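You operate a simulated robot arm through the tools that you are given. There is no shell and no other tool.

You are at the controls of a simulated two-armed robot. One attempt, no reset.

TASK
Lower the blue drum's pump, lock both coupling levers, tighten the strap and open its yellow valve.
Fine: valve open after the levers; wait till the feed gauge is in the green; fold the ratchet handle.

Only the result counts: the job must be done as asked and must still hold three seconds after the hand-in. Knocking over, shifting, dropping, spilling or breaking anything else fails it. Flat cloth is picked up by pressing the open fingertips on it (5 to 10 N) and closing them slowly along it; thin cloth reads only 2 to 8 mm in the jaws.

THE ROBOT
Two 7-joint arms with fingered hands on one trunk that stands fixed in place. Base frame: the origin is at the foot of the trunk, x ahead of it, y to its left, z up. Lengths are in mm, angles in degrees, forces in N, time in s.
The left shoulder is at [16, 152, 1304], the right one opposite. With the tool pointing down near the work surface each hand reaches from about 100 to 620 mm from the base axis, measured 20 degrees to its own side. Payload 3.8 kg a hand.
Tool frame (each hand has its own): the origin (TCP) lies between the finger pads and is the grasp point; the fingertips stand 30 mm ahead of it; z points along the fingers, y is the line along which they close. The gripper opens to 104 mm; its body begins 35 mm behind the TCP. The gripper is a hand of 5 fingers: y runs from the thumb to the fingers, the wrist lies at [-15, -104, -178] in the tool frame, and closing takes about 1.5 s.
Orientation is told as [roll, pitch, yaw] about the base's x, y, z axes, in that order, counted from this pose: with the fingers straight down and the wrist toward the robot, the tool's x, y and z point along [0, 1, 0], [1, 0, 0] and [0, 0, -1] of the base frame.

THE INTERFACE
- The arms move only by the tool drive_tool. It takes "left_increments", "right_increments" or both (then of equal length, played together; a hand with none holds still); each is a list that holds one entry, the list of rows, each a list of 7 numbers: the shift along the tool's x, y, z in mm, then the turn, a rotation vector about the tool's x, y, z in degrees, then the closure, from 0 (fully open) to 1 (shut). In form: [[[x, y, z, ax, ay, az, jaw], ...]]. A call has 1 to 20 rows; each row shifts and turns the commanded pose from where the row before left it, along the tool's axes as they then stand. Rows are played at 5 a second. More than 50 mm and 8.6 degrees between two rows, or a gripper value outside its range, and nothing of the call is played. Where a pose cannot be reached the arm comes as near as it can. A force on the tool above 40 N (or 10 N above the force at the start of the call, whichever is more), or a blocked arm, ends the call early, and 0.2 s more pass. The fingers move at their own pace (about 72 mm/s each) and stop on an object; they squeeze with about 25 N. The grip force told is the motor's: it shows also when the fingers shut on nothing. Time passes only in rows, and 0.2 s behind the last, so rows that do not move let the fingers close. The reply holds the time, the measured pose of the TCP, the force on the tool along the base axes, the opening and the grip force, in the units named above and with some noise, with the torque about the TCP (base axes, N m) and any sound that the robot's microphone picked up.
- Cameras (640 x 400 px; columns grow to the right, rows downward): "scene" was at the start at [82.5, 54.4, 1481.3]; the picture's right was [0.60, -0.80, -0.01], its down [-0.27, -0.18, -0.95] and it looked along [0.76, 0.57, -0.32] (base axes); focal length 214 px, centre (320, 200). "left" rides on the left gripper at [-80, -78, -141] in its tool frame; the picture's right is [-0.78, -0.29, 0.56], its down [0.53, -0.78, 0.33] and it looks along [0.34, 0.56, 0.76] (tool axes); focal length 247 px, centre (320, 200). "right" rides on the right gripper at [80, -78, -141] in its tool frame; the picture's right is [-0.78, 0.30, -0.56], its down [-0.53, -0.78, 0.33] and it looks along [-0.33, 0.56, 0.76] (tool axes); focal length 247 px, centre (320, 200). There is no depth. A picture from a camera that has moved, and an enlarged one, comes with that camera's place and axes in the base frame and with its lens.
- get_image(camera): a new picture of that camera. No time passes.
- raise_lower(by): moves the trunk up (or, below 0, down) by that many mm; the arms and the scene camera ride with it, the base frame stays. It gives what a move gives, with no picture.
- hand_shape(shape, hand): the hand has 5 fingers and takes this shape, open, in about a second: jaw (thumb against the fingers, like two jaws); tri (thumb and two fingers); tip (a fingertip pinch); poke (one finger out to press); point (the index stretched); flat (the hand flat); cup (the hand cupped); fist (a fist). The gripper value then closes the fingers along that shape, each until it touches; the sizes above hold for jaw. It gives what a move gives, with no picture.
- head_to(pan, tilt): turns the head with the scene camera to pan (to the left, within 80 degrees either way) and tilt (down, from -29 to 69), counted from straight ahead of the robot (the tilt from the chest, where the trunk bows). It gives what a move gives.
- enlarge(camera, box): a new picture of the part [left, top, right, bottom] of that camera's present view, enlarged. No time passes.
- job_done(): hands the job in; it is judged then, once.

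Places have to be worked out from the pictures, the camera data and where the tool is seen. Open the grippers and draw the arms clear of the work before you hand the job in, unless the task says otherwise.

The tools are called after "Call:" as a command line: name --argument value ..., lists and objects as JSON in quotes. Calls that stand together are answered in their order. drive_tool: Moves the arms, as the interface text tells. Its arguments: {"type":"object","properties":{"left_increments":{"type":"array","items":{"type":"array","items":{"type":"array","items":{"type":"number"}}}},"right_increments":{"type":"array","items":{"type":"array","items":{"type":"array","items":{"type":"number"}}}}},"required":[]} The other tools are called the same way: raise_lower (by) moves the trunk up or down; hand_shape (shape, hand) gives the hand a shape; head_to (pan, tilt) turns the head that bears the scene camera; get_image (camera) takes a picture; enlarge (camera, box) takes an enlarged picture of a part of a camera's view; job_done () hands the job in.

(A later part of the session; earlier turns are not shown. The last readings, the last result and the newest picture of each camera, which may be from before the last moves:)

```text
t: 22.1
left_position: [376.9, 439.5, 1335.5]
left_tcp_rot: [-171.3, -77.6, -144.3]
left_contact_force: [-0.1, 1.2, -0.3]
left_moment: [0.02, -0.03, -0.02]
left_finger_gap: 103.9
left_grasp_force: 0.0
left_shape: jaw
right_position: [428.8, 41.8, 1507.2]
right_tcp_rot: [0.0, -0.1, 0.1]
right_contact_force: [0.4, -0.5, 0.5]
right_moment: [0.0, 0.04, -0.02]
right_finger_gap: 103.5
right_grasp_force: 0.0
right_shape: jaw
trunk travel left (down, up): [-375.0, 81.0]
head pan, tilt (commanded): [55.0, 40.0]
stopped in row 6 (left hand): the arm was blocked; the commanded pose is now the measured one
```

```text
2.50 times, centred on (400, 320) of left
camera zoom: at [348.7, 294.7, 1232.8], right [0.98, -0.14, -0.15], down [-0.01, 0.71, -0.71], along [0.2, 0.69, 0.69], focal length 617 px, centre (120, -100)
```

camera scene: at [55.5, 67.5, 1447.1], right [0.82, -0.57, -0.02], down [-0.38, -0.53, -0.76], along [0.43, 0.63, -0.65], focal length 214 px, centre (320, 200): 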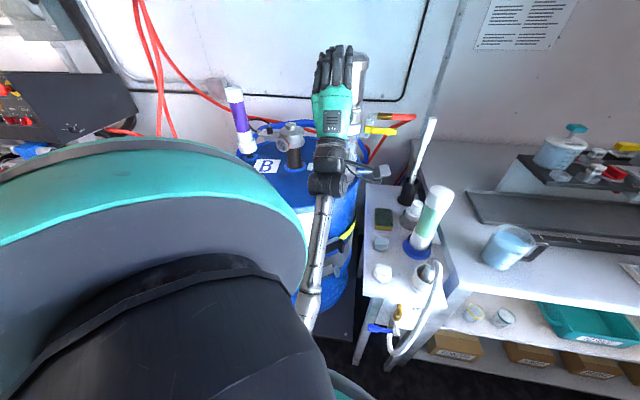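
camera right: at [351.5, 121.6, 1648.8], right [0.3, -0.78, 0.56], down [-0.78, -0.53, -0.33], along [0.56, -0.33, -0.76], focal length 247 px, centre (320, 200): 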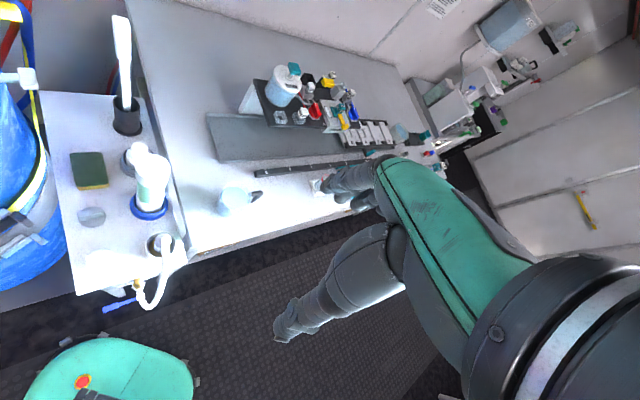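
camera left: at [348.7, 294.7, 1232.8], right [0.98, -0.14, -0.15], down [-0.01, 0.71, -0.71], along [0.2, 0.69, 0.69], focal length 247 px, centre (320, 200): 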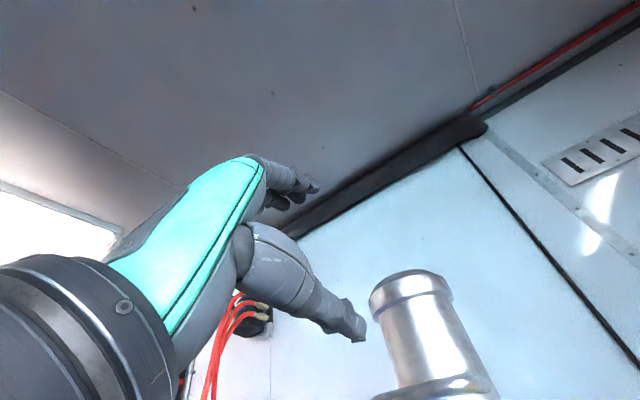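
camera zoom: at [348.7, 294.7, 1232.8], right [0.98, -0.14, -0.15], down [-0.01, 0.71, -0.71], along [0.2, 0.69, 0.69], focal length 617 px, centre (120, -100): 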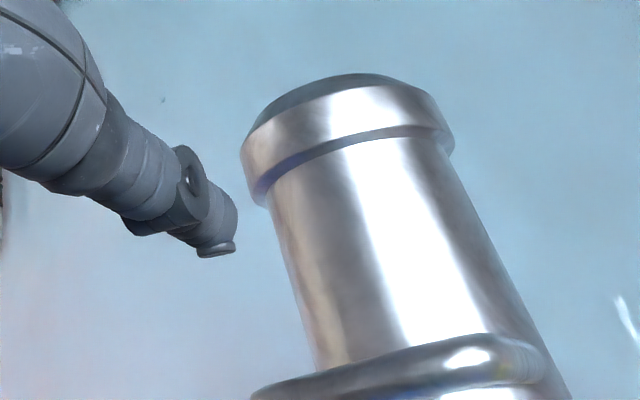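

The pump still sits low (its top is at z ≈ 1366, 75 mm lower than before); the block was an elbow folding limit. I lower the trunk 200 mm to put the shoulder nearer the coupling's height; the path below the hand is clear of drum and table.

Call:
raise_lower --by -100

Call:
get_image --camera "scene"

```text
t: 23.4
left_position: [377.1, 439.6, 1234.4]
left_tcp_rot: [-171.2, -77.7, -144.3]
left_contact_force: [-0.2, 1.2, 1.0]
left_moment: [0.01, -0.01, 0.01]
left_finger_gap: 104.1
left_grasp_force: 0.1
left_shape: jaw
right_position: [428.5, 42.1, 1407.1]
right_tcp_rot: [0.0, 0.0, 0.0]
right_contact_force: [-0.6, -0.5, 0.8]
right_moment: [-0.03, 0.01, -0.01]
right_finger_gap: 103.8
right_grasp_force: 0.0
right_shape: jaw
trunk travel left (down, up): [-275.0, 181.0]
head pan, tilt (commanded): [55.0, 40.0]
```

```text
taken
camera scene: at [85.3, 68.1, 1339.7], right [0.82, -0.57, -0.07], down [-0.43, -0.53, -0.73], along [0.38, 0.63, -0.68], focal length 214 px, centre (320, 200)
```

scene: 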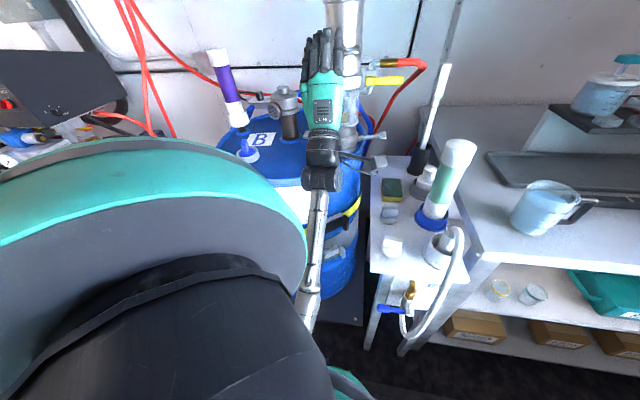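

The lowering worked and all is clear. I lower another 80 mm, then bring the hand to a downward-forward slant.

Call:
raise_lower --by -80

Call:
drive_tool --left_increments '[[[0, 10, -5, 8, 0, 0, 0], [0, 10, -5, 8, 0, 0, 0], [0, 10, -5, 8, 0, 0, 0], [0, 10, -5, 8, 0, 0, 0], [0, 10, -5, 8, 0, 0, 0], [0, 0, 0, 8, 0, 0, 0], [0, 0, 0, 8, 0, 0, 0], [0, 0, 0, 0, 0, 0, 0]]]'

```text
t: 24.6
left_position: [377.4, 438.8, 1153.6]
left_tcp_rot: [-171.1, -77.6, -144.3]
left_contact_force: [0.6, 0.5, 0.3]
left_moment: [0.0, 0.01, 0.01]
left_finger_gap: 104.1
left_grasp_force: 0.0
left_shape: jaw
right_position: [426.7, 41.2, 1327.0]
right_tcp_rot: [0.1, -0.1, 0.0]
right_contact_force: [-0.5, 0.0, -0.3]
right_moment: [-0.02, -0.01, 0.0]
right_finger_gap: 103.5
right_grasp_force: 0.1
right_shape: jaw
trunk travel left (down, up): [-195.0, 261.0]
head pan, tilt (commanded): [55.0, 40.0]
```

```text
t: 26.4
left_position: [437.1, 468.7, 1188.4]
left_tcp_rot: [-2.6, -45.9, 46.2]
left_contact_force: [-0.6, -0.5, -0.6]
left_moment: [0.03, -0.03, 0.0]
left_finger_gap: 103.7
left_grasp_force: 0.0
left_shape: jaw
left hand out of reach, approached as far as the arm can: row 1, 2, 3, 4
right_position: [428.3, 41.5, 1326.8]
right_tcp_rot: [0.1, 0.0, -0.1]
right_contact_force: [0.7, 0.4, -0.8]
right_moment: [0.0, -0.02, 0.0]
right_finger_gap: 104.0
right_grasp_force: 0.1
right_shape: jaw
trunk travel left (down, up): [-195.0, 261.0]
head pan, tilt (commanded): [55.0, 40.0]
```

The hand now slants at pitch −46°, yaw 46°. Let me look before changing the hand shape.

Call:
get_image --camera "left"

Call:
get_image --camera "scene"

```text
taken
camera left: at [381.0, 302.4, 1233.1], right [0.69, -0.43, -0.57], down [-0.57, 0.16, -0.81], along [0.44, 0.89, -0.14], focal length 247 px, centre (320, 200)
```

left: 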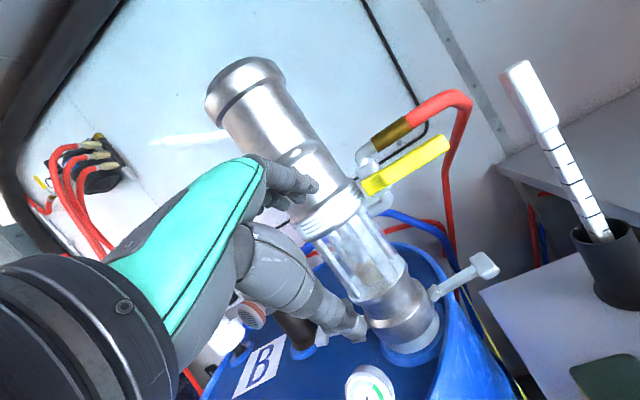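

```text
taken
camera scene: at [123.9, 68.1, 1248.2], right [0.81, -0.57, -0.15], down [-0.5, -0.53, -0.69], along [0.32, 0.63, -0.71], focal length 214 px, centre (320, 200)
```

scene: 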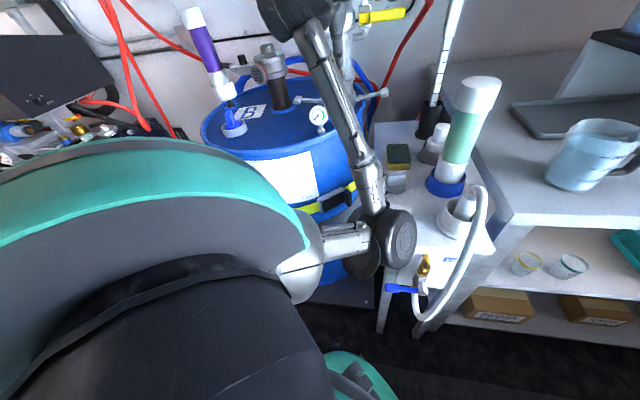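

The elbow has come close to the table's front corner, so this low trunk height is a poor choice. I slide the hand left (clear of the handle bar above it), then raise the trunk again.

Call:
drive_tool --left_increments '[[[30, 0, 0, 0, 0, 0, 0], [30, 0, 0, 0, 0, 0, 0], [30, 0, 0, 0, 0, 0, 0], [30, 0, 0, 0, 0, 0, 0], [0, 0, 0, 0, 0, 0, 0]]]'

Call:
get_image --camera "scene"

Call:
get_image --camera "left"

```text
t: 27.6
left_position: [354.7, 553.5, 1182.9]
left_tcp_rot: [-2.6, -46.2, 46.1]
left_contact_force: [-0.1, -0.6, -0.3]
left_moment: [0.0, 0.02, 0.02]
left_finger_gap: 104.0
left_grasp_force: 0.0
left_shape: jaw
right_position: [429.3, 41.0, 1325.9]
right_tcp_rot: [-0.1, 0.1, 0.0]
right_contact_force: [-0.5, 0.3, -0.1]
right_moment: [0.01, -0.01, -0.01]
right_finger_gap: 103.7
right_grasp_force: 0.1
right_shape: jaw
trunk travel left (down, up): [-195.0, 261.0]
head pan, tilt (commanded): [55.0, 40.0]
```

```text
taken
camera scene: at [124.4, 67.6, 1248.2], right [0.81, -0.57, -0.15], down [-0.5, -0.53, -0.69], along [0.32, 0.63, -0.71], focal length 214 px, centre (320, 200)
```

scene: 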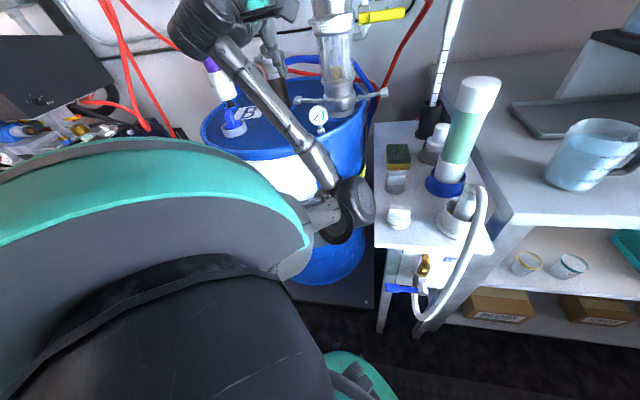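

```text
taken
camera left: at [297.4, 388.2, 1229.0], right [0.69, -0.43, -0.57], down [-0.57, 0.16, -0.81], along [0.44, 0.89, -0.14], focal length 247 px, centre (320, 200)
```

left: 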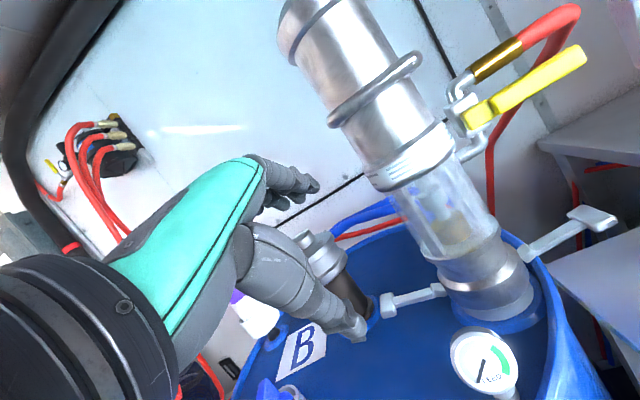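

The elbow is now away from the table, and the left camera sees the seated coupling well. I enlarge it.

Call:
enlarge --camera "left" --box '[370, 180, 630, 400]'

Call:
enlarge --camera "scene" --box '[280, 50, 410, 150]'

Call:
enlarge --camera "left" --box '[420, 0, 640, 180]'

```text
1.82 times, centred on (500, 290) of left
camera zoom: at [297.4, 388.2, 1229.0], right [0.69, -0.43, -0.57], down [-0.57, 0.16, -0.81], along [0.44, 0.89, -0.14], focal length 449 px, centre (-7, 36)
```

zoom: 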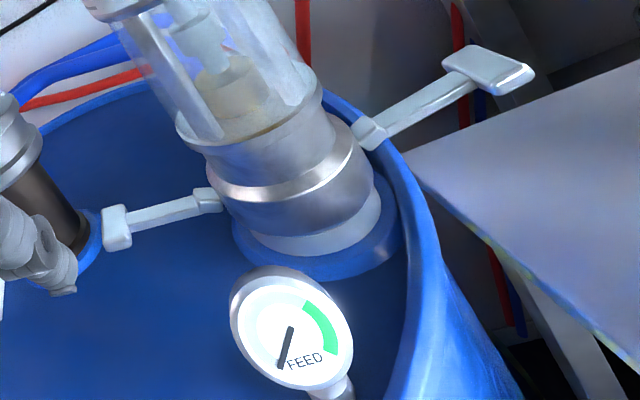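

```text
4.00 times, centred on (345, 100) of scene
camera zoom: at [124.4, 67.6, 1248.2], right [0.81, -0.57, -0.15], down [-0.5, -0.53, -0.69], along [0.32, 0.63, -0.71], focal length 858 px, centre (220, 600)
```

zoom: 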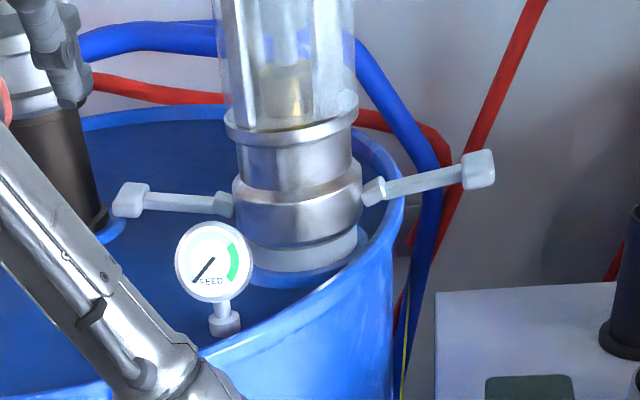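

```text
2.22 times, centred on (530, 90) of left
camera zoom: at [297.4, 388.2, 1229.0], right [0.69, -0.43, -0.57], down [-0.57, 0.16, -0.81], along [0.44, 0.89, -0.14], focal length 549 px, centre (-147, 444)
```

zoom: 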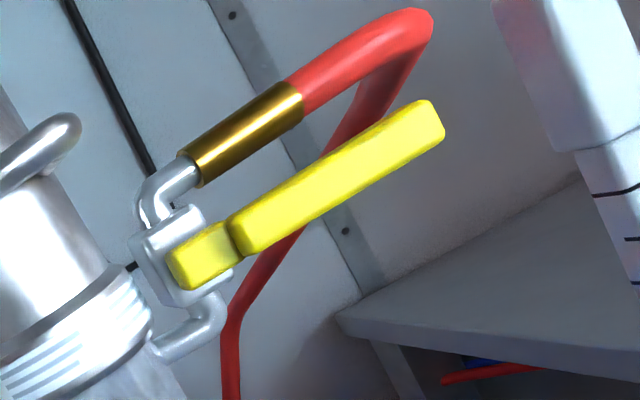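

The gauge reads "FEED" with a green arc on the right and its needle still low. Left lever: pivot ≈ [485, 638, 992], paddle ≈ [434, 686, 1002]; right lever: pivot ≈ [563, 556, 993], paddle ≈ [619, 508, 998]; arm ~72 mm, which would not fit folded down above the drum top (z ≈ 945), so they lock upward. I raise the trunk 90 mm for elbow clearance and set the left hand to "point".

Call:
raise_lower --by 90

Call:
hand_shape --shape "point" --hand "left"

Call:
get_image --camera "left"

Call:
get_image --camera "scene"

```text
t: 28.9
left_position: [353.6, 553.6, 1273.0]
left_tcp_rot: [-2.6, -46.0, 46.1]
left_contact_force: [0.2, -0.1, -0.7]
left_moment: [0.0, 0.03, 0.02]
left_finger_gap: 104.0
left_grasp_force: 0.0
left_shape: jaw
right_position: [428.9, 41.9, 1416.6]
right_tcp_rot: [0.0, 0.1, 0.1]
right_contact_force: [0.0, -0.2, -0.2]
right_moment: [0.0, 0.03, -0.04]
right_finger_gap: 103.6
right_grasp_force: 0.0
right_shape: jaw
trunk travel left (down, up): [-285.0, 171.0]
head pan, tilt (commanded): [55.0, 40.0]
```

```text
t: 29.8
left_position: [354.0, 553.6, 1272.6]
left_tcp_rot: [-2.6, -46.1, 46.1]
left_contact_force: [-0.3, 0.1, -0.4]
left_moment: [-0.02, -0.01, -0.01]
left_finger_gap: 95.9
left_grasp_force: 0.1
left_shape: point
right_position: [428.4, 42.4, 1416.8]
right_tcp_rot: [0.0, -0.1, 0.1]
right_contact_force: [-0.1, 0.6, 0.2]
right_moment: [0.0, -0.04, 0.0]
right_finger_gap: 103.5
right_grasp_force: 0.0
right_shape: jaw
trunk travel left (down, up): [-285.0, 171.0]
head pan, tilt (commanded): [55.0, 40.0]
```

```text
taken
camera left: at [297.1, 388.3, 1318.7], right [0.7, -0.43, -0.57], down [-0.57, 0.16, -0.81], along [0.44, 0.89, -0.14], focal length 247 px, centre (320, 200)
```

left: 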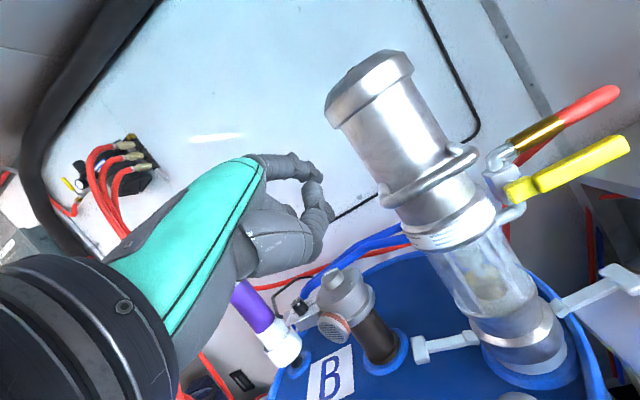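

```text
taken
camera scene: at [81.7, 68.1, 1350.7], right [0.82, -0.57, -0.06], down [-0.43, -0.53, -0.73], along [0.39, 0.63, -0.68], focal length 214 px, centre (320, 200)
```

scene: 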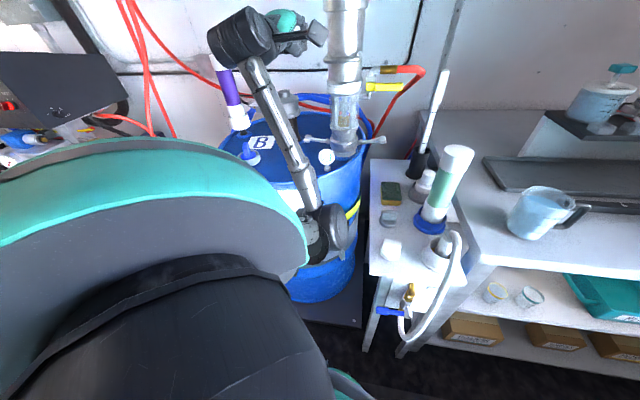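

I enlarge the hand to see where the pointing index fingertip is.

Call:
enlarge --camera "left" --box '[180, 110, 380, 290]'

Call:
enlarge --camera "scene" --box '[200, 0, 360, 100]'

```text
2.22 times, centred on (280, 200) of left
camera zoom: at [297.1, 388.3, 1318.7], right [0.7, -0.43, -0.57], down [-0.57, 0.16, -0.81], along [0.44, 0.89, -0.14], focal length 549 px, centre (409, 200)
```

zoom: 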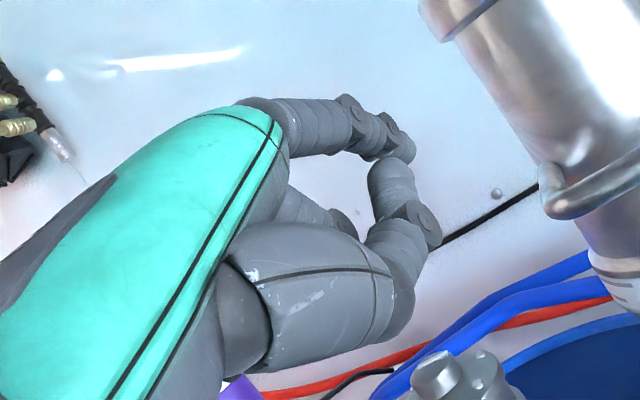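

```text
4.00 times, centred on (280, 50) of scene
camera zoom: at [81.7, 68.1, 1350.7], right [0.82, -0.57, -0.06], down [-0.43, -0.53, -0.73], along [0.39, 0.63, -0.68], focal length 858 px, centre (480, 800)
```

zoom: 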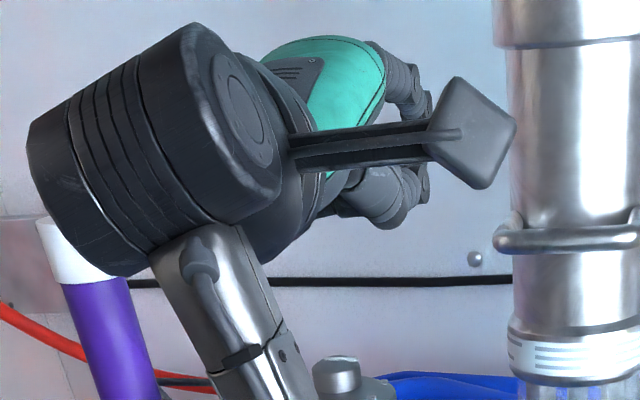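

In "point" the thumb and knuckles would foul the drum top, so I'll use the three-finger grip, fingers nearly straight down, and cage the left lever's arm beside its paddle. I change the shape, turn the hand to pitch −15° and descend short of the pump.

Call:
hand_shape --shape "tri" --hand "left"

Call:
drive_tool --left_increments '[[[0, 0, 0, 7.75, 0, 0, 0], [0, 0, 0, 7.75, 0, 0, 0], [0, 0, 0, 7.75, 0, 0, 0], [0, 0, 0, 7.75, 0, 0, 0], [0, -9.7, 36.3, 0, 0, 0, 0], [0, -9.7, 36.3, 0, 0, 0, 0], [0, -9.7, 36.3, 0, 0, 0, 0], [0, -9.7, 36.3, 0, 0, 0, 0], [0, 0, 0, 0, 0, 0, 0]]]'

Call:
get_image --camera "left"

Call:
get_image --camera "scene"

```text
t: 30.7
left_position: [354.0, 553.2, 1273.4]
left_tcp_rot: [-2.5, -46.1, 46.3]
left_contact_force: [0.5, -0.1, 0.2]
left_moment: [0.0, 0.01, 0.03]
left_finger_gap: 103.7
left_grasp_force: 0.0
left_shape: tri
right_position: [429.1, 41.2, 1416.2]
right_tcp_rot: [0.0, -0.1, 0.1]
right_contact_force: [0.1, -0.1, 0.1]
right_moment: [-0.01, 0.01, 0.0]
right_finger_gap: 103.7
right_grasp_force: 0.0
right_shape: jaw
trunk travel left (down, up): [-285.0, 171.0]
head pan, tilt (commanded): [55.0, 40.0]
```

```text
t: 32.7
left_position: [358.1, 548.8, 1122.5]
left_tcp_rot: [-1.9, -15.1, 44.9]
left_contact_force: [-0.4, -0.2, 0.3]
left_moment: [0.0, 0.04, 0.03]
left_finger_gap: 103.7
left_grasp_force: 0.0
left_shape: tri
right_position: [428.3, 42.0, 1416.4]
right_tcp_rot: [0.1, 0.0, 0.0]
right_contact_force: [0.1, -0.1, 0.5]
right_moment: [0.01, 0.01, 0.01]
right_finger_gap: 103.6
right_grasp_force: 0.0
right_shape: jaw
trunk travel left (down, up): [-285.0, 171.0]
head pan, tilt (commanded): [55.0, 40.0]
```

```text
taken
camera left: at [331.0, 416.7, 1242.2], right [0.45, -0.67, -0.59], down [-0.84, -0.09, -0.54], along [0.31, 0.74, -0.6], focal length 247 px, centre (320, 200)
```

left: 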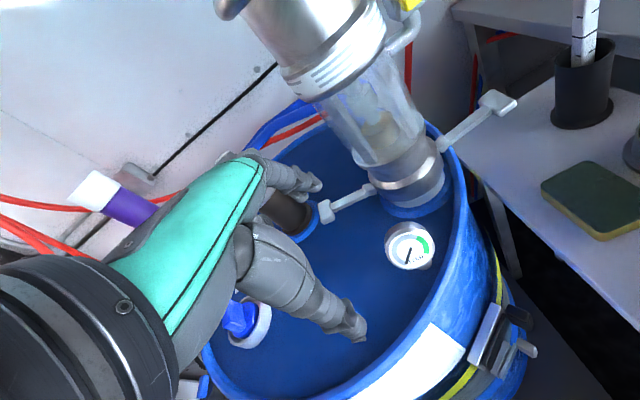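

```text
taken
camera scene: at [81.8, 68.0, 1350.7], right [0.82, -0.57, -0.06], down [-0.43, -0.53, -0.73], along [0.39, 0.63, -0.68], focal length 214 px, centre (320, 200)
```

scene: 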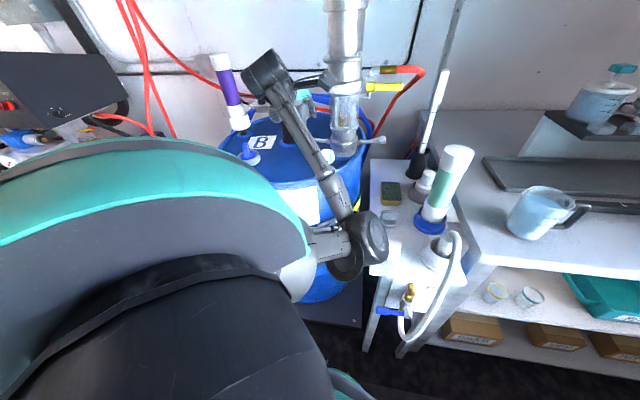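

The elbow stays about 110 mm above the table. Now I carry the hand over the left lever, still about 80 mm above it, with the grip partly closed.

Call:
drive_tool --left_increments '[[[7.4, 27, 15, 0, 0, 0, 0.3], [7.4, 27, 15, 0, 0, 0, 0.3], [7.4, 27, 15, 0, 0, 0, 0.3], [7.4, 27, 15, 0, 0, 0, 0.3], [7.4, 27, 15, 0, 0, 0, 0.3], [0, 0, 0, 0, 0, 0, 0.3]]]'

Call:
get_image --camera "left"

Call:
get_image --camera "scene"

```text
t: 34.1
left_position: [438.8, 679.4, 1084.2]
left_tcp_rot: [-1.8, -15.2, 44.7]
left_contact_force: [0.3, -0.6, -0.5]
left_moment: [0.01, -0.01, 0.0]
left_finger_gap: 73.3
left_grasp_force: 0.0
left_shape: tri
right_position: [429.4, 41.6, 1416.6]
right_tcp_rot: [0.0, 0.0, 0.0]
right_contact_force: [0.3, 0.3, 0.2]
right_moment: [-0.04, -0.01, 0.0]
right_finger_gap: 103.3
right_grasp_force: 0.1
right_shape: jaw
trunk travel left (down, up): [-285.0, 171.0]
head pan, tilt (commanded): [55.0, 40.0]
```

```text
taken
camera left: at [412.7, 546.7, 1204.3], right [0.45, -0.67, -0.59], down [-0.84, -0.09, -0.54], along [0.31, 0.74, -0.6], focal length 247 px, centre (320, 200)
```

left: 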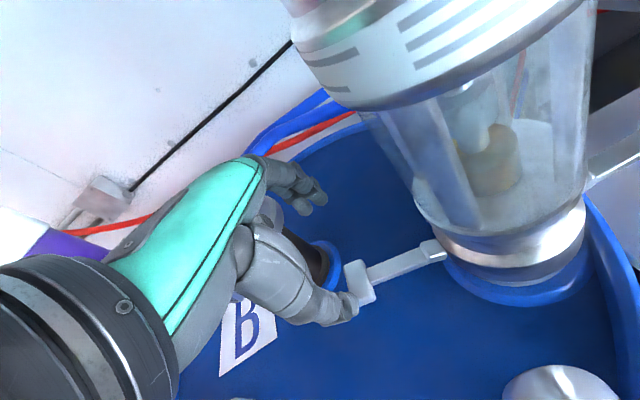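

```text
taken
camera scene: at [81.6, 67.6, 1350.7], right [0.82, -0.57, -0.06], down [-0.43, -0.53, -0.73], along [0.39, 0.63, -0.68], focal length 214 px, centre (320, 200)
```

scene: 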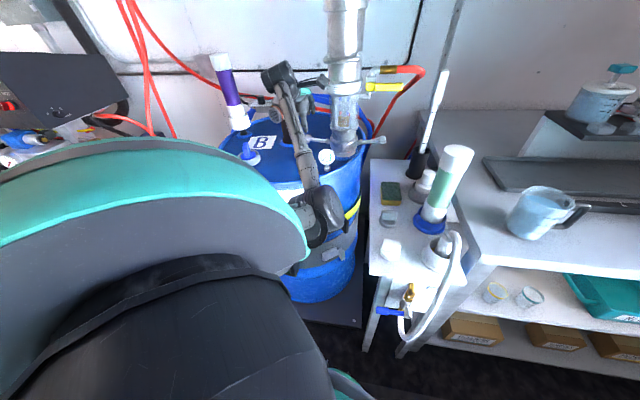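

The lever appears exactly where computed (paddle at px 358,284 predicted and seen). The grasp point is on the lever line about 62 mm from the pivot, so I descend 76 mm straight down around it.

Call:
drive_tool --left_increments '[[[0, -4.9, 18.4, 0, 0, 0, 0.3], [0, -4.9, 18.4, 0, 0, 0, 0.3], [0, -4.9, 18.4, 0, 0, 0, 0.3], [0, -4.9, 18.4, 0, 0, 0, 0.3], [0, 0, 0, 0, 0, 0, 0.3]]]'

Call:
get_image --camera "left"

```text
t: 35.3
left_position: [441.9, 678.0, 1009.1]
left_tcp_rot: [-1.8, -15.1, 44.9]
left_contact_force: [0.7, -1.0, -0.3]
left_moment: [0.03, 0.02, 0.01]
left_finger_gap: 73.3
left_grasp_force: 0.0
left_shape: tri
right_position: [428.3, 42.0, 1416.7]
right_tcp_rot: [0.0, 0.0, 0.0]
right_contact_force: [0.0, -0.3, -1.4]
right_moment: [-0.01, -0.03, -0.01]
right_finger_gap: 103.7
right_grasp_force: 0.0
right_shape: jaw
trunk travel left (down, up): [-285.0, 171.0]
head pan, tilt (commanded): [55.0, 40.0]
```

```text
taken
camera left: at [415.2, 545.7, 1128.1], right [0.45, -0.67, -0.59], down [-0.84, -0.09, -0.54], along [0.31, 0.74, -0.6], focal length 247 px, centre (320, 200)
```

left: 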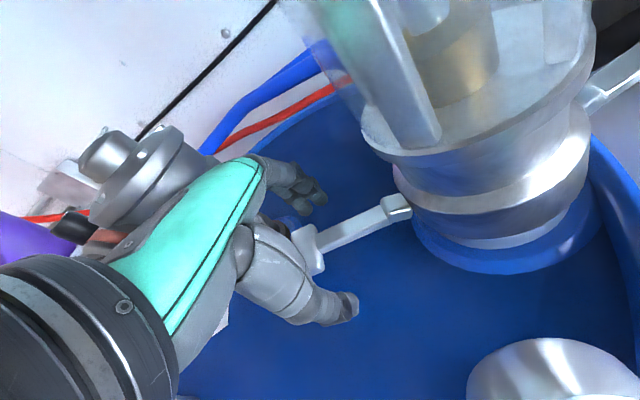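

The paddle end now lies between the fingers (beyond it) and the thumb (nearer). I close the grip on the lever.

Call:
drive_tool --left_increments '[[[0, 0, 0, 0, 0, 0, 0.6], [0, 0, 0, 0, 0, 0, 0.8], [0, 0, 0, 0, 0, 0, 1], [0, 0, 0, 0, 0, 0, 1], [0, 0, 0, 0, 0, 0, 1], [0, 0, 0, 0, 0, 0, 1], [0, 0, 0, 0, 0, 0, 1]]]'

Call:
enlarge --camera "left" --box '[200, 110, 460, 340]'

```text
t: 36.9
left_position: [441.9, 678.0, 1009.7]
left_tcp_rot: [-1.9, -15.1, 44.7]
left_contact_force: [1.0, -4.9, -1.2]
left_moment: [-0.03, -0.01, 0.21]
left_finger_gap: 21.9
left_grasp_force: 25.3
left_shape: tri
right_position: [428.7, 40.3, 1417.1]
right_tcp_rot: [-0.1, 0.1, -0.1]
right_contact_force: [-0.3, 0.0, 0.8]
right_moment: [0.02, -0.02, 0.01]
right_finger_gap: 103.5
right_grasp_force: 0.0
right_shape: jaw
trunk travel left (down, up): [-285.0, 171.0]
head pan, tilt (commanded): [55.0, 40.0]
```

```text
1.74 times, centred on (330, 225) of left
camera zoom: at [415.5, 544.9, 1128.6], right [0.45, -0.67, -0.59], down [-0.84, -0.09, -0.54], along [0.31, 0.74, -0.6], focal length 430 px, centre (303, 156)
```

zoom: 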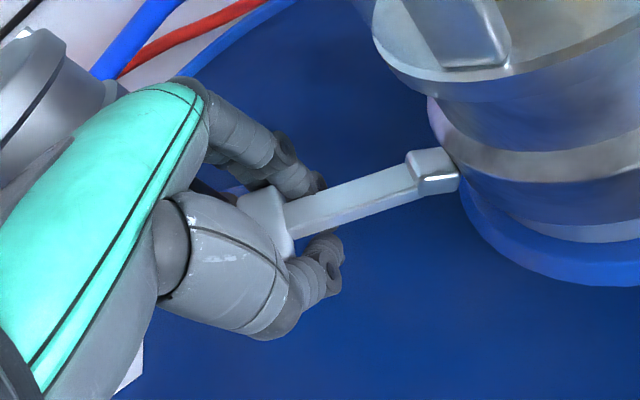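

The index and thumb pinch the lever arm right beside the paddle (gap 22 mm). I lift it first along the start of the arc about its pivot to test the direction.

Call:
drive_tool --left_increments '[[[-1.5, 1.9, -7.2, 0, 0, 0, 1], [-3.3, 2.4, -8.8, 0, 0, 0, 1], [0, 0, 0, 0, 0, 0, 1]]]'

Call:
enlarge --camera "left" --box '[200, 110, 460, 340]'

```text
t: 37.7
left_position: [444.8, 675.2, 1025.4]
left_tcp_rot: [-1.8, -14.9, 44.6]
left_contact_force: [0.7, -6.8, -4.4]
left_moment: [0.18, 0.06, 0.25]
left_finger_gap: 20.8
left_grasp_force: 25.2
left_shape: tri
right_position: [430.1, 41.4, 1416.6]
right_tcp_rot: [0.0, 0.1, 0.1]
right_contact_force: [0.6, 0.0, -0.7]
right_moment: [0.02, -0.07, 0.01]
right_finger_gap: 103.4
right_grasp_force: 0.0
right_shape: jaw
trunk travel left (down, up): [-285.0, 171.0]
head pan, tilt (commanded): [55.0, 40.0]
```

```text
1.74 times, centred on (330, 225) of left
camera zoom: at [418.9, 542.0, 1144.9], right [0.45, -0.67, -0.59], down [-0.84, -0.09, -0.54], along [0.31, 0.74, -0.6], focal length 430 px, centre (303, 156)
```

zoom: 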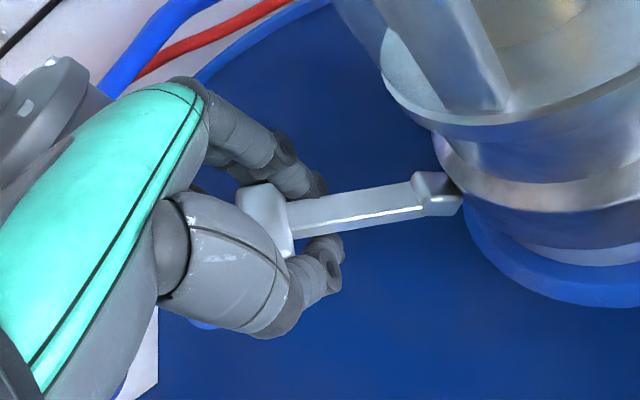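

The lever follows upward with small forces. I continue along the arc towards vertical.

Call:
drive_tool --left_increments '[[[-4.7, 2.1, -8, 0, 0, 0, 1], [-6.2, 1.9, -7, 0, 0, 0, 1], [-7.3, 1.6, -5.9, 0, 0, 0, 1], [-8.3, 1.2, -4.6, 0, 0, 0, 1], [0, 0, 0, 0, 0, 0, 1]]]'

Call:
enlarge --camera "left" --box '[200, 110, 460, 340]'

Call:
enlarge --camera "scene" --box '[240, 60, 400, 200]'

```text
t: 38.9
left_position: [465.2, 657.5, 1047.8]
left_tcp_rot: [-1.9, -14.6, 44.7]
left_contact_force: [-4.5, -9.5, -26.4]
left_moment: [0.65, 0.29, 0.36]
left_finger_gap: 18.6
left_grasp_force: 25.5
left_shape: tri
right_position: [431.4, 43.6, 1416.1]
right_tcp_rot: [-0.1, 0.2, -0.1]
right_contact_force: [0.1, -0.4, -0.6]
right_moment: [-0.04, 0.01, -0.03]
right_finger_gap: 103.6
right_grasp_force: 0.0
right_shape: jaw
trunk travel left (down, up): [-285.0, 171.0]
head pan, tilt (commanded): [55.0, 40.0]
```

```text
1.74 times, centred on (330, 225) of left
camera zoom: at [438.2, 525.6, 1168.7], right [0.45, -0.67, -0.59], down [-0.84, -0.09, -0.54], along [0.3, 0.73, -0.61], focal length 430 px, centre (303, 156)
```

zoom: 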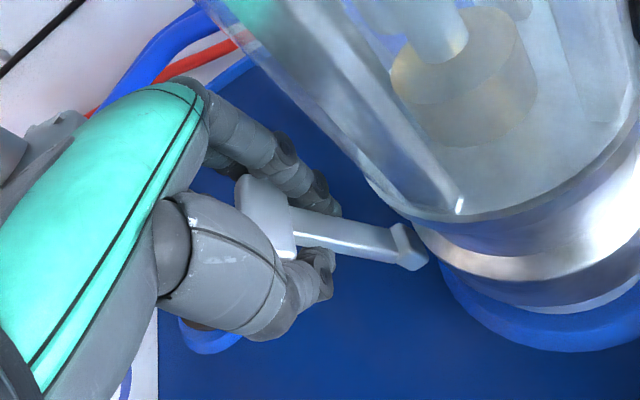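

```text
2.86 times, centred on (320, 130) of scene
camera zoom: at [83.6, 70.1, 1350.3], right [0.82, -0.57, -0.06], down [-0.43, -0.53, -0.73], along [0.39, 0.63, -0.68], focal length 613 px, centre (320, 400)
```

zoom: 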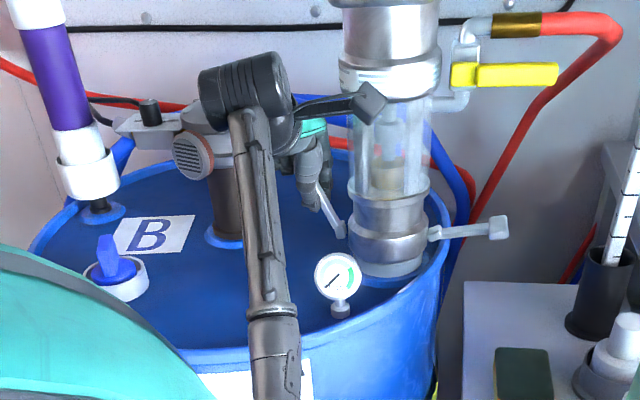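

The lever is now at roughly 60° but the hand is pulled down 26 N, mostly along the lever (my radius was a bit large). I move inward while easing down slightly.

Call:
drive_tool --left_increments '[[[-4, -1, 3.5, 0, 0, 0, 1], [-6, 0, 0, 0, 0, 0, 1], [-6, 0, 0, 0, 0, 0, 1], [0, 0, 0, 0, 0, 0, 1]]]'

Call:
enlarge --camera "left" --box '[200, 110, 460, 340]'

Call:
enlarge --camera "scene" --box '[240, 60, 400, 200]'

```text
t: 39.9
left_position: [472.0, 650.2, 1050.6]
left_tcp_rot: [-2.0, -15.3, 44.9]
left_contact_force: [-7.9, 6.7, -5.5]
left_moment: [0.64, 0.15, 0.37]
left_finger_gap: 18.8
left_grasp_force: 24.7
left_shape: tri
right_position: [427.1, 44.0, 1417.9]
right_tcp_rot: [-0.1, 0.0, 0.0]
right_contact_force: [0.9, 0.3, 0.5]
right_moment: [0.0, 0.0, 0.01]
right_finger_gap: 103.5
right_grasp_force: 0.1
right_shape: jaw
trunk travel left (down, up): [-285.0, 171.0]
head pan, tilt (commanded): [55.0, 40.0]
```

```text
1.74 times, centred on (330, 225) of left
camera zoom: at [445.0, 516.1, 1169.9], right [0.46, -0.66, -0.59], down [-0.83, -0.09, -0.54], along [0.31, 0.74, -0.6], focal length 430 px, centre (303, 156)
```

zoom: 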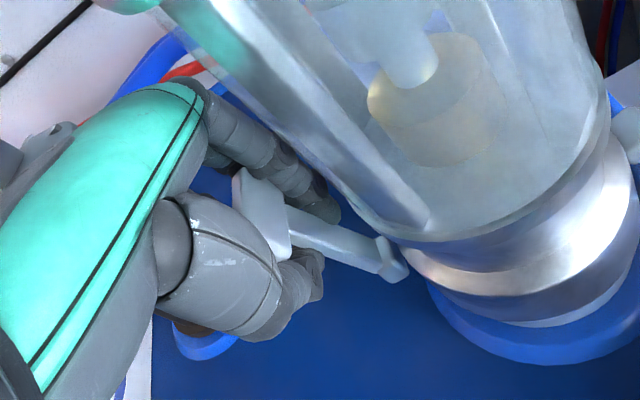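

```text
2.86 times, centred on (320, 130) of scene
camera zoom: at [80.3, 70.6, 1350.8], right [0.82, -0.57, -0.06], down [-0.43, -0.53, -0.73], along [0.39, 0.63, -0.68], focal length 613 px, centre (320, 400)
```

zoom: 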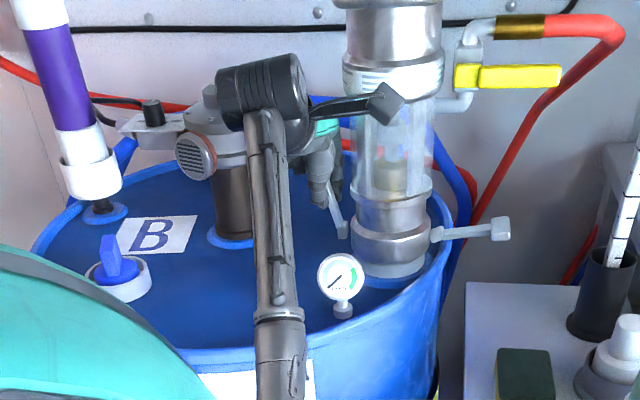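

The lever is near 68° and the index is now about to touch the coupler flange (10 N outward on the hand). I open the grip slightly to see whether the lever stays by itself.

Call:
drive_tool --left_increments '[[[2, 0, 0, 0, 0, 0, 0.7], [0, 0, 0, 0, 0, 0, 0.6], [0, 0, 0, 0, 0, 0, 0.6], [0, 0, 0, 0, 0, 0, 0.6]]]'

Call:
enlarge --camera "left" --box '[200, 110, 460, 340]'

```text
t: 40.9
left_position: [473.1, 648.0, 1049.3]
left_tcp_rot: [-1.9, -15.1, 44.7]
left_contact_force: [0.3, 0.5, 0.5]
left_moment: [0.03, -0.02, 0.03]
left_finger_gap: 40.9
left_grasp_force: 0.0
left_shape: tri
right_position: [428.9, 41.8, 1416.8]
right_tcp_rot: [0.0, 0.0, -0.1]
right_contact_force: [-1.5, 0.1, 0.3]
right_moment: [0.0, -0.01, -0.03]
right_finger_gap: 103.6
right_grasp_force: 0.1
right_shape: jaw
trunk travel left (down, up): [-285.0, 171.0]
head pan, tilt (commanded): [55.0, 40.0]
```

```text
1.74 times, centred on (330, 225) of left
camera zoom: at [445.6, 514.3, 1169.0], right [0.45, -0.67, -0.59], down [-0.84, -0.09, -0.54], along [0.31, 0.74, -0.6], focal length 430 px, centre (303, 156)
```

zoom: 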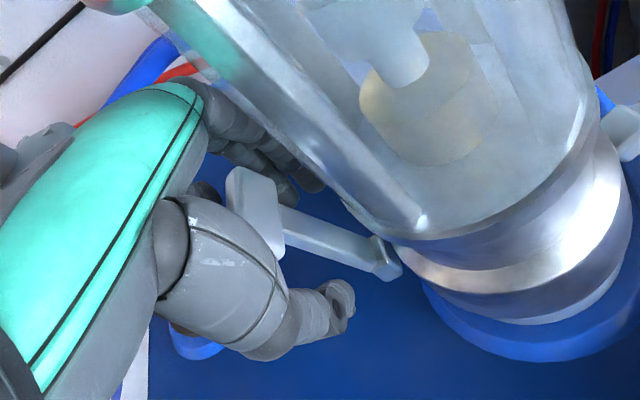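

With the grip open to 41 mm the lever stays up on its own. I open wider, slide the hand outward past the lever, and then look.

Call:
drive_tool --left_increments '[[[0, 0, 0, 0, 0, 0, 0.3], [0, 0, 0, 0, 0, 0, 0.3], [5, 0, 0, 0, 0, 0, 0.3], [15, 0, 0, 0, 0, 0, 0.3], [20, 0, 0, 0, 0, 0, 0.3], [15, 0, 0, 0, 0, 0, 0.3], [0, 0, 0, 0, 0, 0, 0.3]]]'

Call:
get_image --camera "left"

Call:
enlarge --camera "scene" --box '[240, 60, 400, 200]'

```text
t: 42.5
left_position: [433.4, 687.3, 1046.9]
left_tcp_rot: [-1.8, -15.1, 44.7]
left_contact_force: [0.9, 0.5, 0.0]
left_moment: [0.0, 0.02, 0.01]
left_finger_gap: 72.3
left_grasp_force: 0.0
left_shape: tri
right_position: [429.5, 41.5, 1415.4]
right_tcp_rot: [0.0, 0.1, -0.1]
right_contact_force: [-0.1, 0.7, 0.0]
right_moment: [0.0, 0.02, 0.04]
right_finger_gap: 103.4
right_grasp_force: 0.1
right_shape: jaw
trunk travel left (down, up): [-285.0, 171.0]
head pan, tilt (commanded): [55.0, 40.0]
```

```text
taken
camera left: at [406.5, 554.1, 1167.0], right [0.45, -0.67, -0.59], down [-0.84, -0.09, -0.54], along [0.31, 0.74, -0.6], focal length 247 px, centre (320, 200)
```

left: 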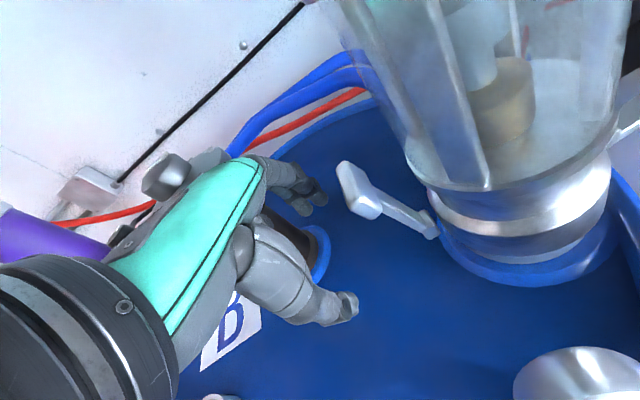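

```text
2.86 times, centred on (320, 130) of scene
camera zoom: at [81.9, 68.0, 1350.7], right [0.82, -0.57, -0.06], down [-0.43, -0.53, -0.73], along [0.39, 0.63, -0.68], focal length 613 px, centre (320, 400)
```

zoom: 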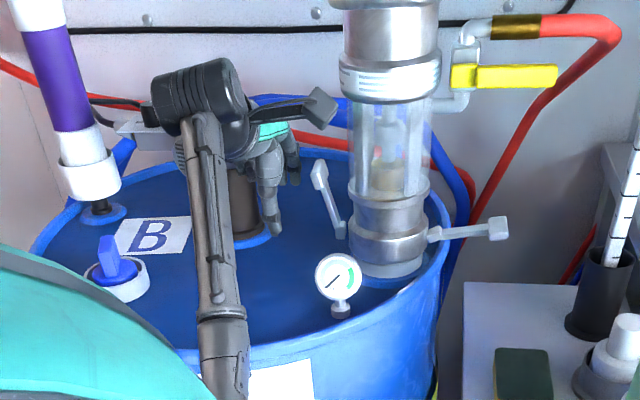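

The lever stands at about 67° on its own, paddle near [463, 659, 1057]. I close the fingers, raise the hand to paddle height outside it, and push the paddle inward towards the pump.

Call:
drive_tool --left_increments '[[[0, 3.6, -13.5, 0, 0, 0, 0.8], [0, 3.6, -13.5, 0, 0, 0, 1], [0, 0, 0, 0, 0, 0, 1], [0, 0, 0, 0, 0, 0, 1], [0, 0, 0, 0, 0, 0, 1]]]'

Call:
get_image --camera "left"

```text
t: 43.7
left_position: [432.2, 686.3, 1075.9]
left_tcp_rot: [-1.9, -15.0, 44.8]
left_contact_force: [0.6, 0.3, -0.6]
left_moment: [-0.03, 0.01, -0.02]
left_finger_gap: 0.3
left_grasp_force: 24.7
left_shape: tri
right_position: [429.2, 41.2, 1416.0]
right_tcp_rot: [0.0, 0.0, 0.0]
right_contact_force: [-0.3, 0.1, 0.2]
right_moment: [0.02, -0.02, -0.02]
right_finger_gap: 103.8
right_grasp_force: 0.1
right_shape: jaw
trunk travel left (down, up): [-285.0, 171.0]
head pan, tilt (commanded): [55.0, 40.0]
```

```text
taken
camera left: at [405.8, 554.3, 1195.1], right [0.45, -0.67, -0.59], down [-0.84, -0.09, -0.54], along [0.31, 0.74, -0.6], focal length 247 px, centre (320, 200)
```

left: 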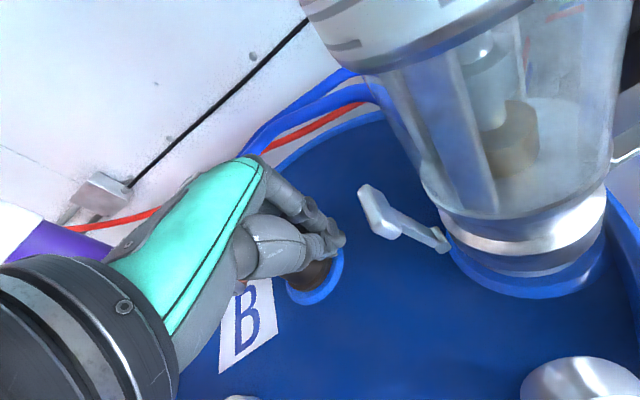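

Fingertips closed at the paddle's height, outside it. Pushing inward (towards the pump) in 5 mm steps.

Call:
drive_tool --left_increments '[[[-5, 0, 0, 0, 0, 0, 1], [-5, 0, 0, 0, 0, 0, 1], [-5, 0, 0, 0, 0, 0, 1], [-5, 0, 0, 0, 0, 0, 1], [-5, 0, 0, 0, 0, 0, 1], [-4, 0, 0, 0, 0, 0, 1], [0, 0, 0, 0, 0, 0, 1]]]'

Call:
get_image --camera "left"

Call:
enlarge --camera "scene" --box '[240, 60, 400, 200]'

```text
t: 45.3
left_position: [450.2, 668.4, 1075.5]
left_tcp_rot: [-1.9, -15.1, 45.1]
left_contact_force: [-7.4, 8.2, 0.4]
left_moment: [0.03, 0.03, 0.05]
left_finger_gap: 0.0
left_grasp_force: 25.1
left_shape: tri
right_position: [427.0, 44.4, 1417.4]
right_tcp_rot: [-0.1, 0.1, 0.0]
right_contact_force: [-0.3, 0.0, 0.1]
right_moment: [-0.02, 0.0, 0.0]
right_finger_gap: 103.5
right_grasp_force: 0.0
right_shape: jaw
trunk travel left (down, up): [-285.0, 171.0]
head pan, tilt (commanded): [55.0, 40.0]
```

```text
taken
camera left: at [424.3, 536.0, 1195.8], right [0.46, -0.67, -0.59], down [-0.84, -0.1, -0.54], along [0.3, 0.74, -0.6], focal length 247 px, centre (320, 200)
```

left: 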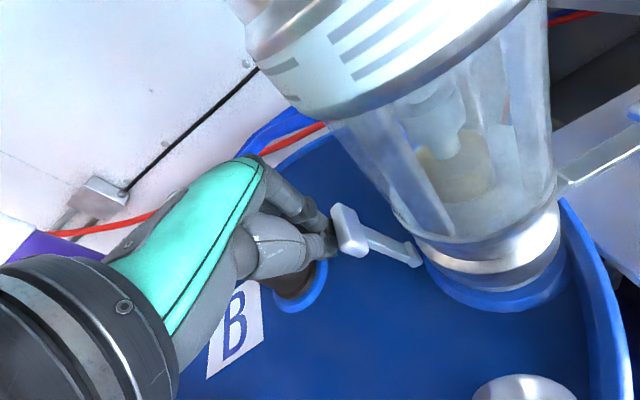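

```text
2.86 times, centred on (320, 130) of scene
camera zoom: at [80.2, 69.8, 1350.7], right [0.82, -0.57, -0.06], down [-0.43, -0.53, -0.73], along [0.39, 0.63, -0.68], focal length 613 px, centre (320, 400)
```

zoom: 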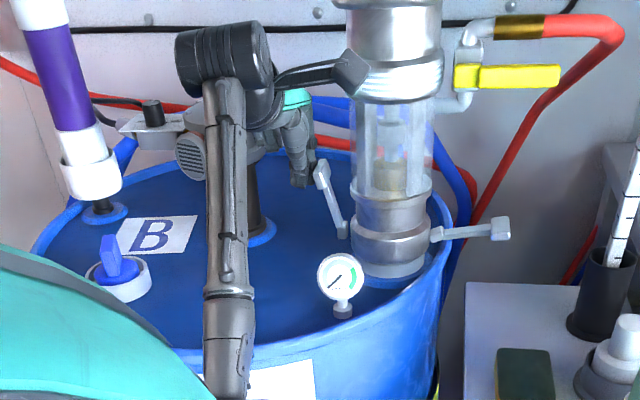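

The fingertips touch the paddle (11 N) and the lever resists now. I press on further in small steps, up to the force guard.

Call:
drive_tool --left_increments '[[[-3, 0, 0, 0, 0, 0, 1], [-3, 0, 0, 0, 0, 0, 1], [-3, 0, 0, 0, 0, 0, 1], [-3, 0, 0, 0, 0, 0, 1], [0, 0, 0, 0, 0, 0, 1]]]'

Call:
enlarge --camera "left" --box '[240, 130, 520, 330]'

Call:
enlarge --camera "scene" --box '[280, 90, 400, 180]'

```text
t: 46.5
left_position: [452.7, 668.6, 1077.0]
left_tcp_rot: [-1.5, -15.2, 46.0]
left_contact_force: [-23.4, 24.0, -4.3]
left_moment: [0.1, 0.17, 0.27]
left_finger_gap: 0.1
left_grasp_force: 24.6
left_shape: tri
right_position: [426.6, 43.3, 1418.2]
right_tcp_rot: [-0.3, -0.1, -0.2]
right_contact_force: [0.4, -1.0, -1.3]
right_moment: [0.02, 0.02, 0.01]
right_finger_gap: 103.4
right_grasp_force: 0.1
right_shape: jaw
trunk travel left (down, up): [-285.0, 171.0]
head pan, tilt (commanded): [55.0, 40.0]
stopped in row 5 (left hand): the force on the tool passed its limit at 40 N (the readings are from after the stop); the commanded pose is now the measured one
```

```text
2.00 times, centred on (380, 230) of left
camera zoom: at [429.9, 533.3, 1195.8], right [0.47, -0.65, -0.6], down [-0.84, -0.11, -0.54], along [0.29, 0.75, -0.6], focal length 494 px, centre (200, 140)
```

zoom: 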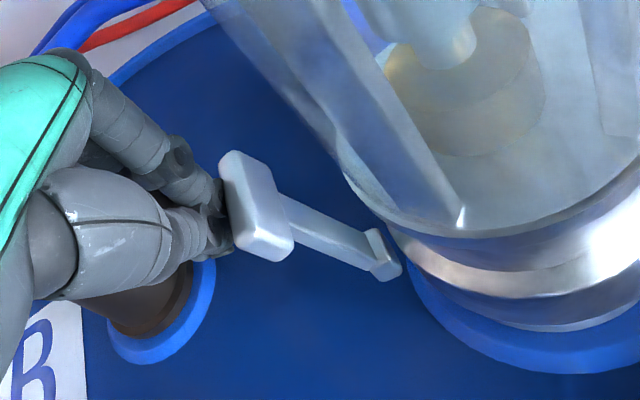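

```text
4.44 times, centred on (340, 135) of scene
camera zoom: at [78.3, 71.8, 1350.6], right [0.82, -0.57, -0.06], down [-0.43, -0.53, -0.73], along [0.39, 0.63, -0.68], focal length 953 px, centre (231, 489)
```

zoom: 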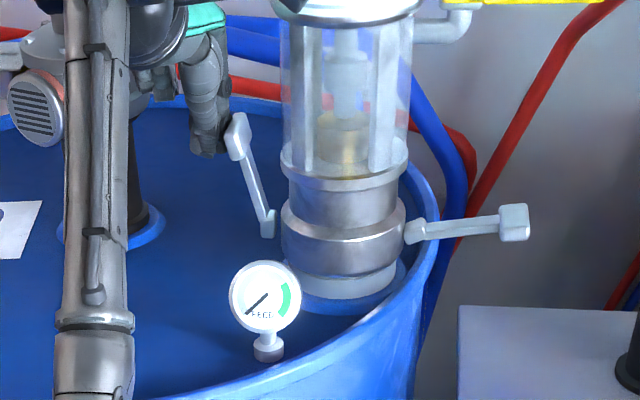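

The lever held firm at about 75° under 40 N, so it is at its stop: the left lever is locked up. I back the hand off outward, up and towards the robot, and flatten it to pitch −55° for the right lever.

Call:
drive_tool --left_increments '[[[15, 0, 0, 0, 0, 0, 1], [15, 5, -19, 0, 0, 0, 1], [0, 5, -19, 0, 0, 0, 1], [0, -26.5, -7, 0, 0, 0, 1], [0, -26.5, -7, 0, 0, 0, 1], [0, -26.5, -7, 0, 0, 0, 1], [0, -26.5, -7, 0, 0, 0, 1], [0, 0, 0, -8, 0, 0, 1], [0, 0, 0, -8, 0, 0, 1], [0, 0, 0, -8, 0, 0, 1], [0, 0, 0, -8, 0, 0, 1], [0, 0, 0, -8, 0, 0, 1], [0, 0, 0, 0, 0, 0, 1]]]'

Call:
get_image --camera "left"

Call:
get_image --camera "scene"

```text
t: 49.3
left_position: [359.7, 605.1, 1115.0]
left_tcp_rot: [-2.9, -55.3, 47.1]
left_contact_force: [0.2, 0.2, 0.7]
left_moment: [0.03, 0.02, -0.03]
left_finger_gap: 0.0
left_grasp_force: 25.4
left_shape: tri
right_position: [429.7, 39.8, 1417.2]
right_tcp_rot: [0.1, 0.0, -0.3]
right_contact_force: [0.2, 0.3, 0.3]
right_moment: [0.03, 0.04, -0.01]
right_finger_gap: 103.6
right_grasp_force: 0.0
right_shape: jaw
trunk travel left (down, up): [-285.0, 171.0]
head pan, tilt (commanded): [55.0, 40.0]
```

```text
taken
camera left: at [302.3, 435.1, 1135.0], right [0.76, -0.36, -0.54], down [-0.48, 0.24, -0.84], along [0.43, 0.9, 0.01], focal length 247 px, centre (320, 200)
```

left: 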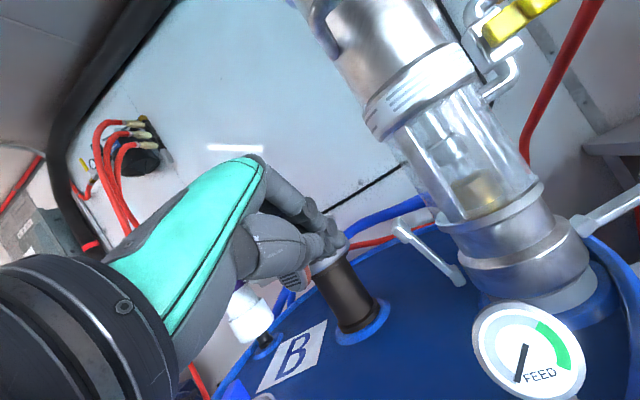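

```text
taken
camera scene: at [81.8, 68.2, 1350.7], right [0.82, -0.57, -0.06], down [-0.43, -0.53, -0.73], along [0.39, 0.63, -0.68], focal length 214 px, centre (320, 200)
```

scene: 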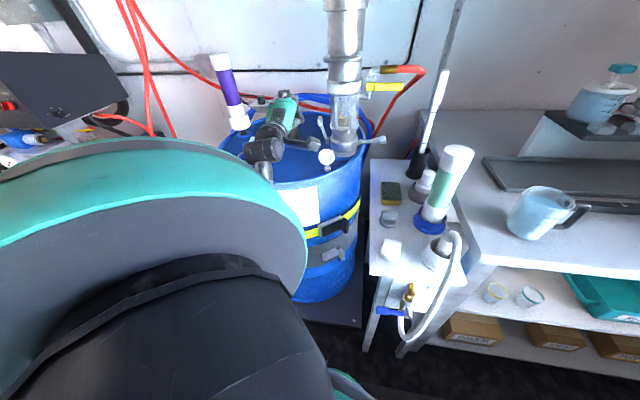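

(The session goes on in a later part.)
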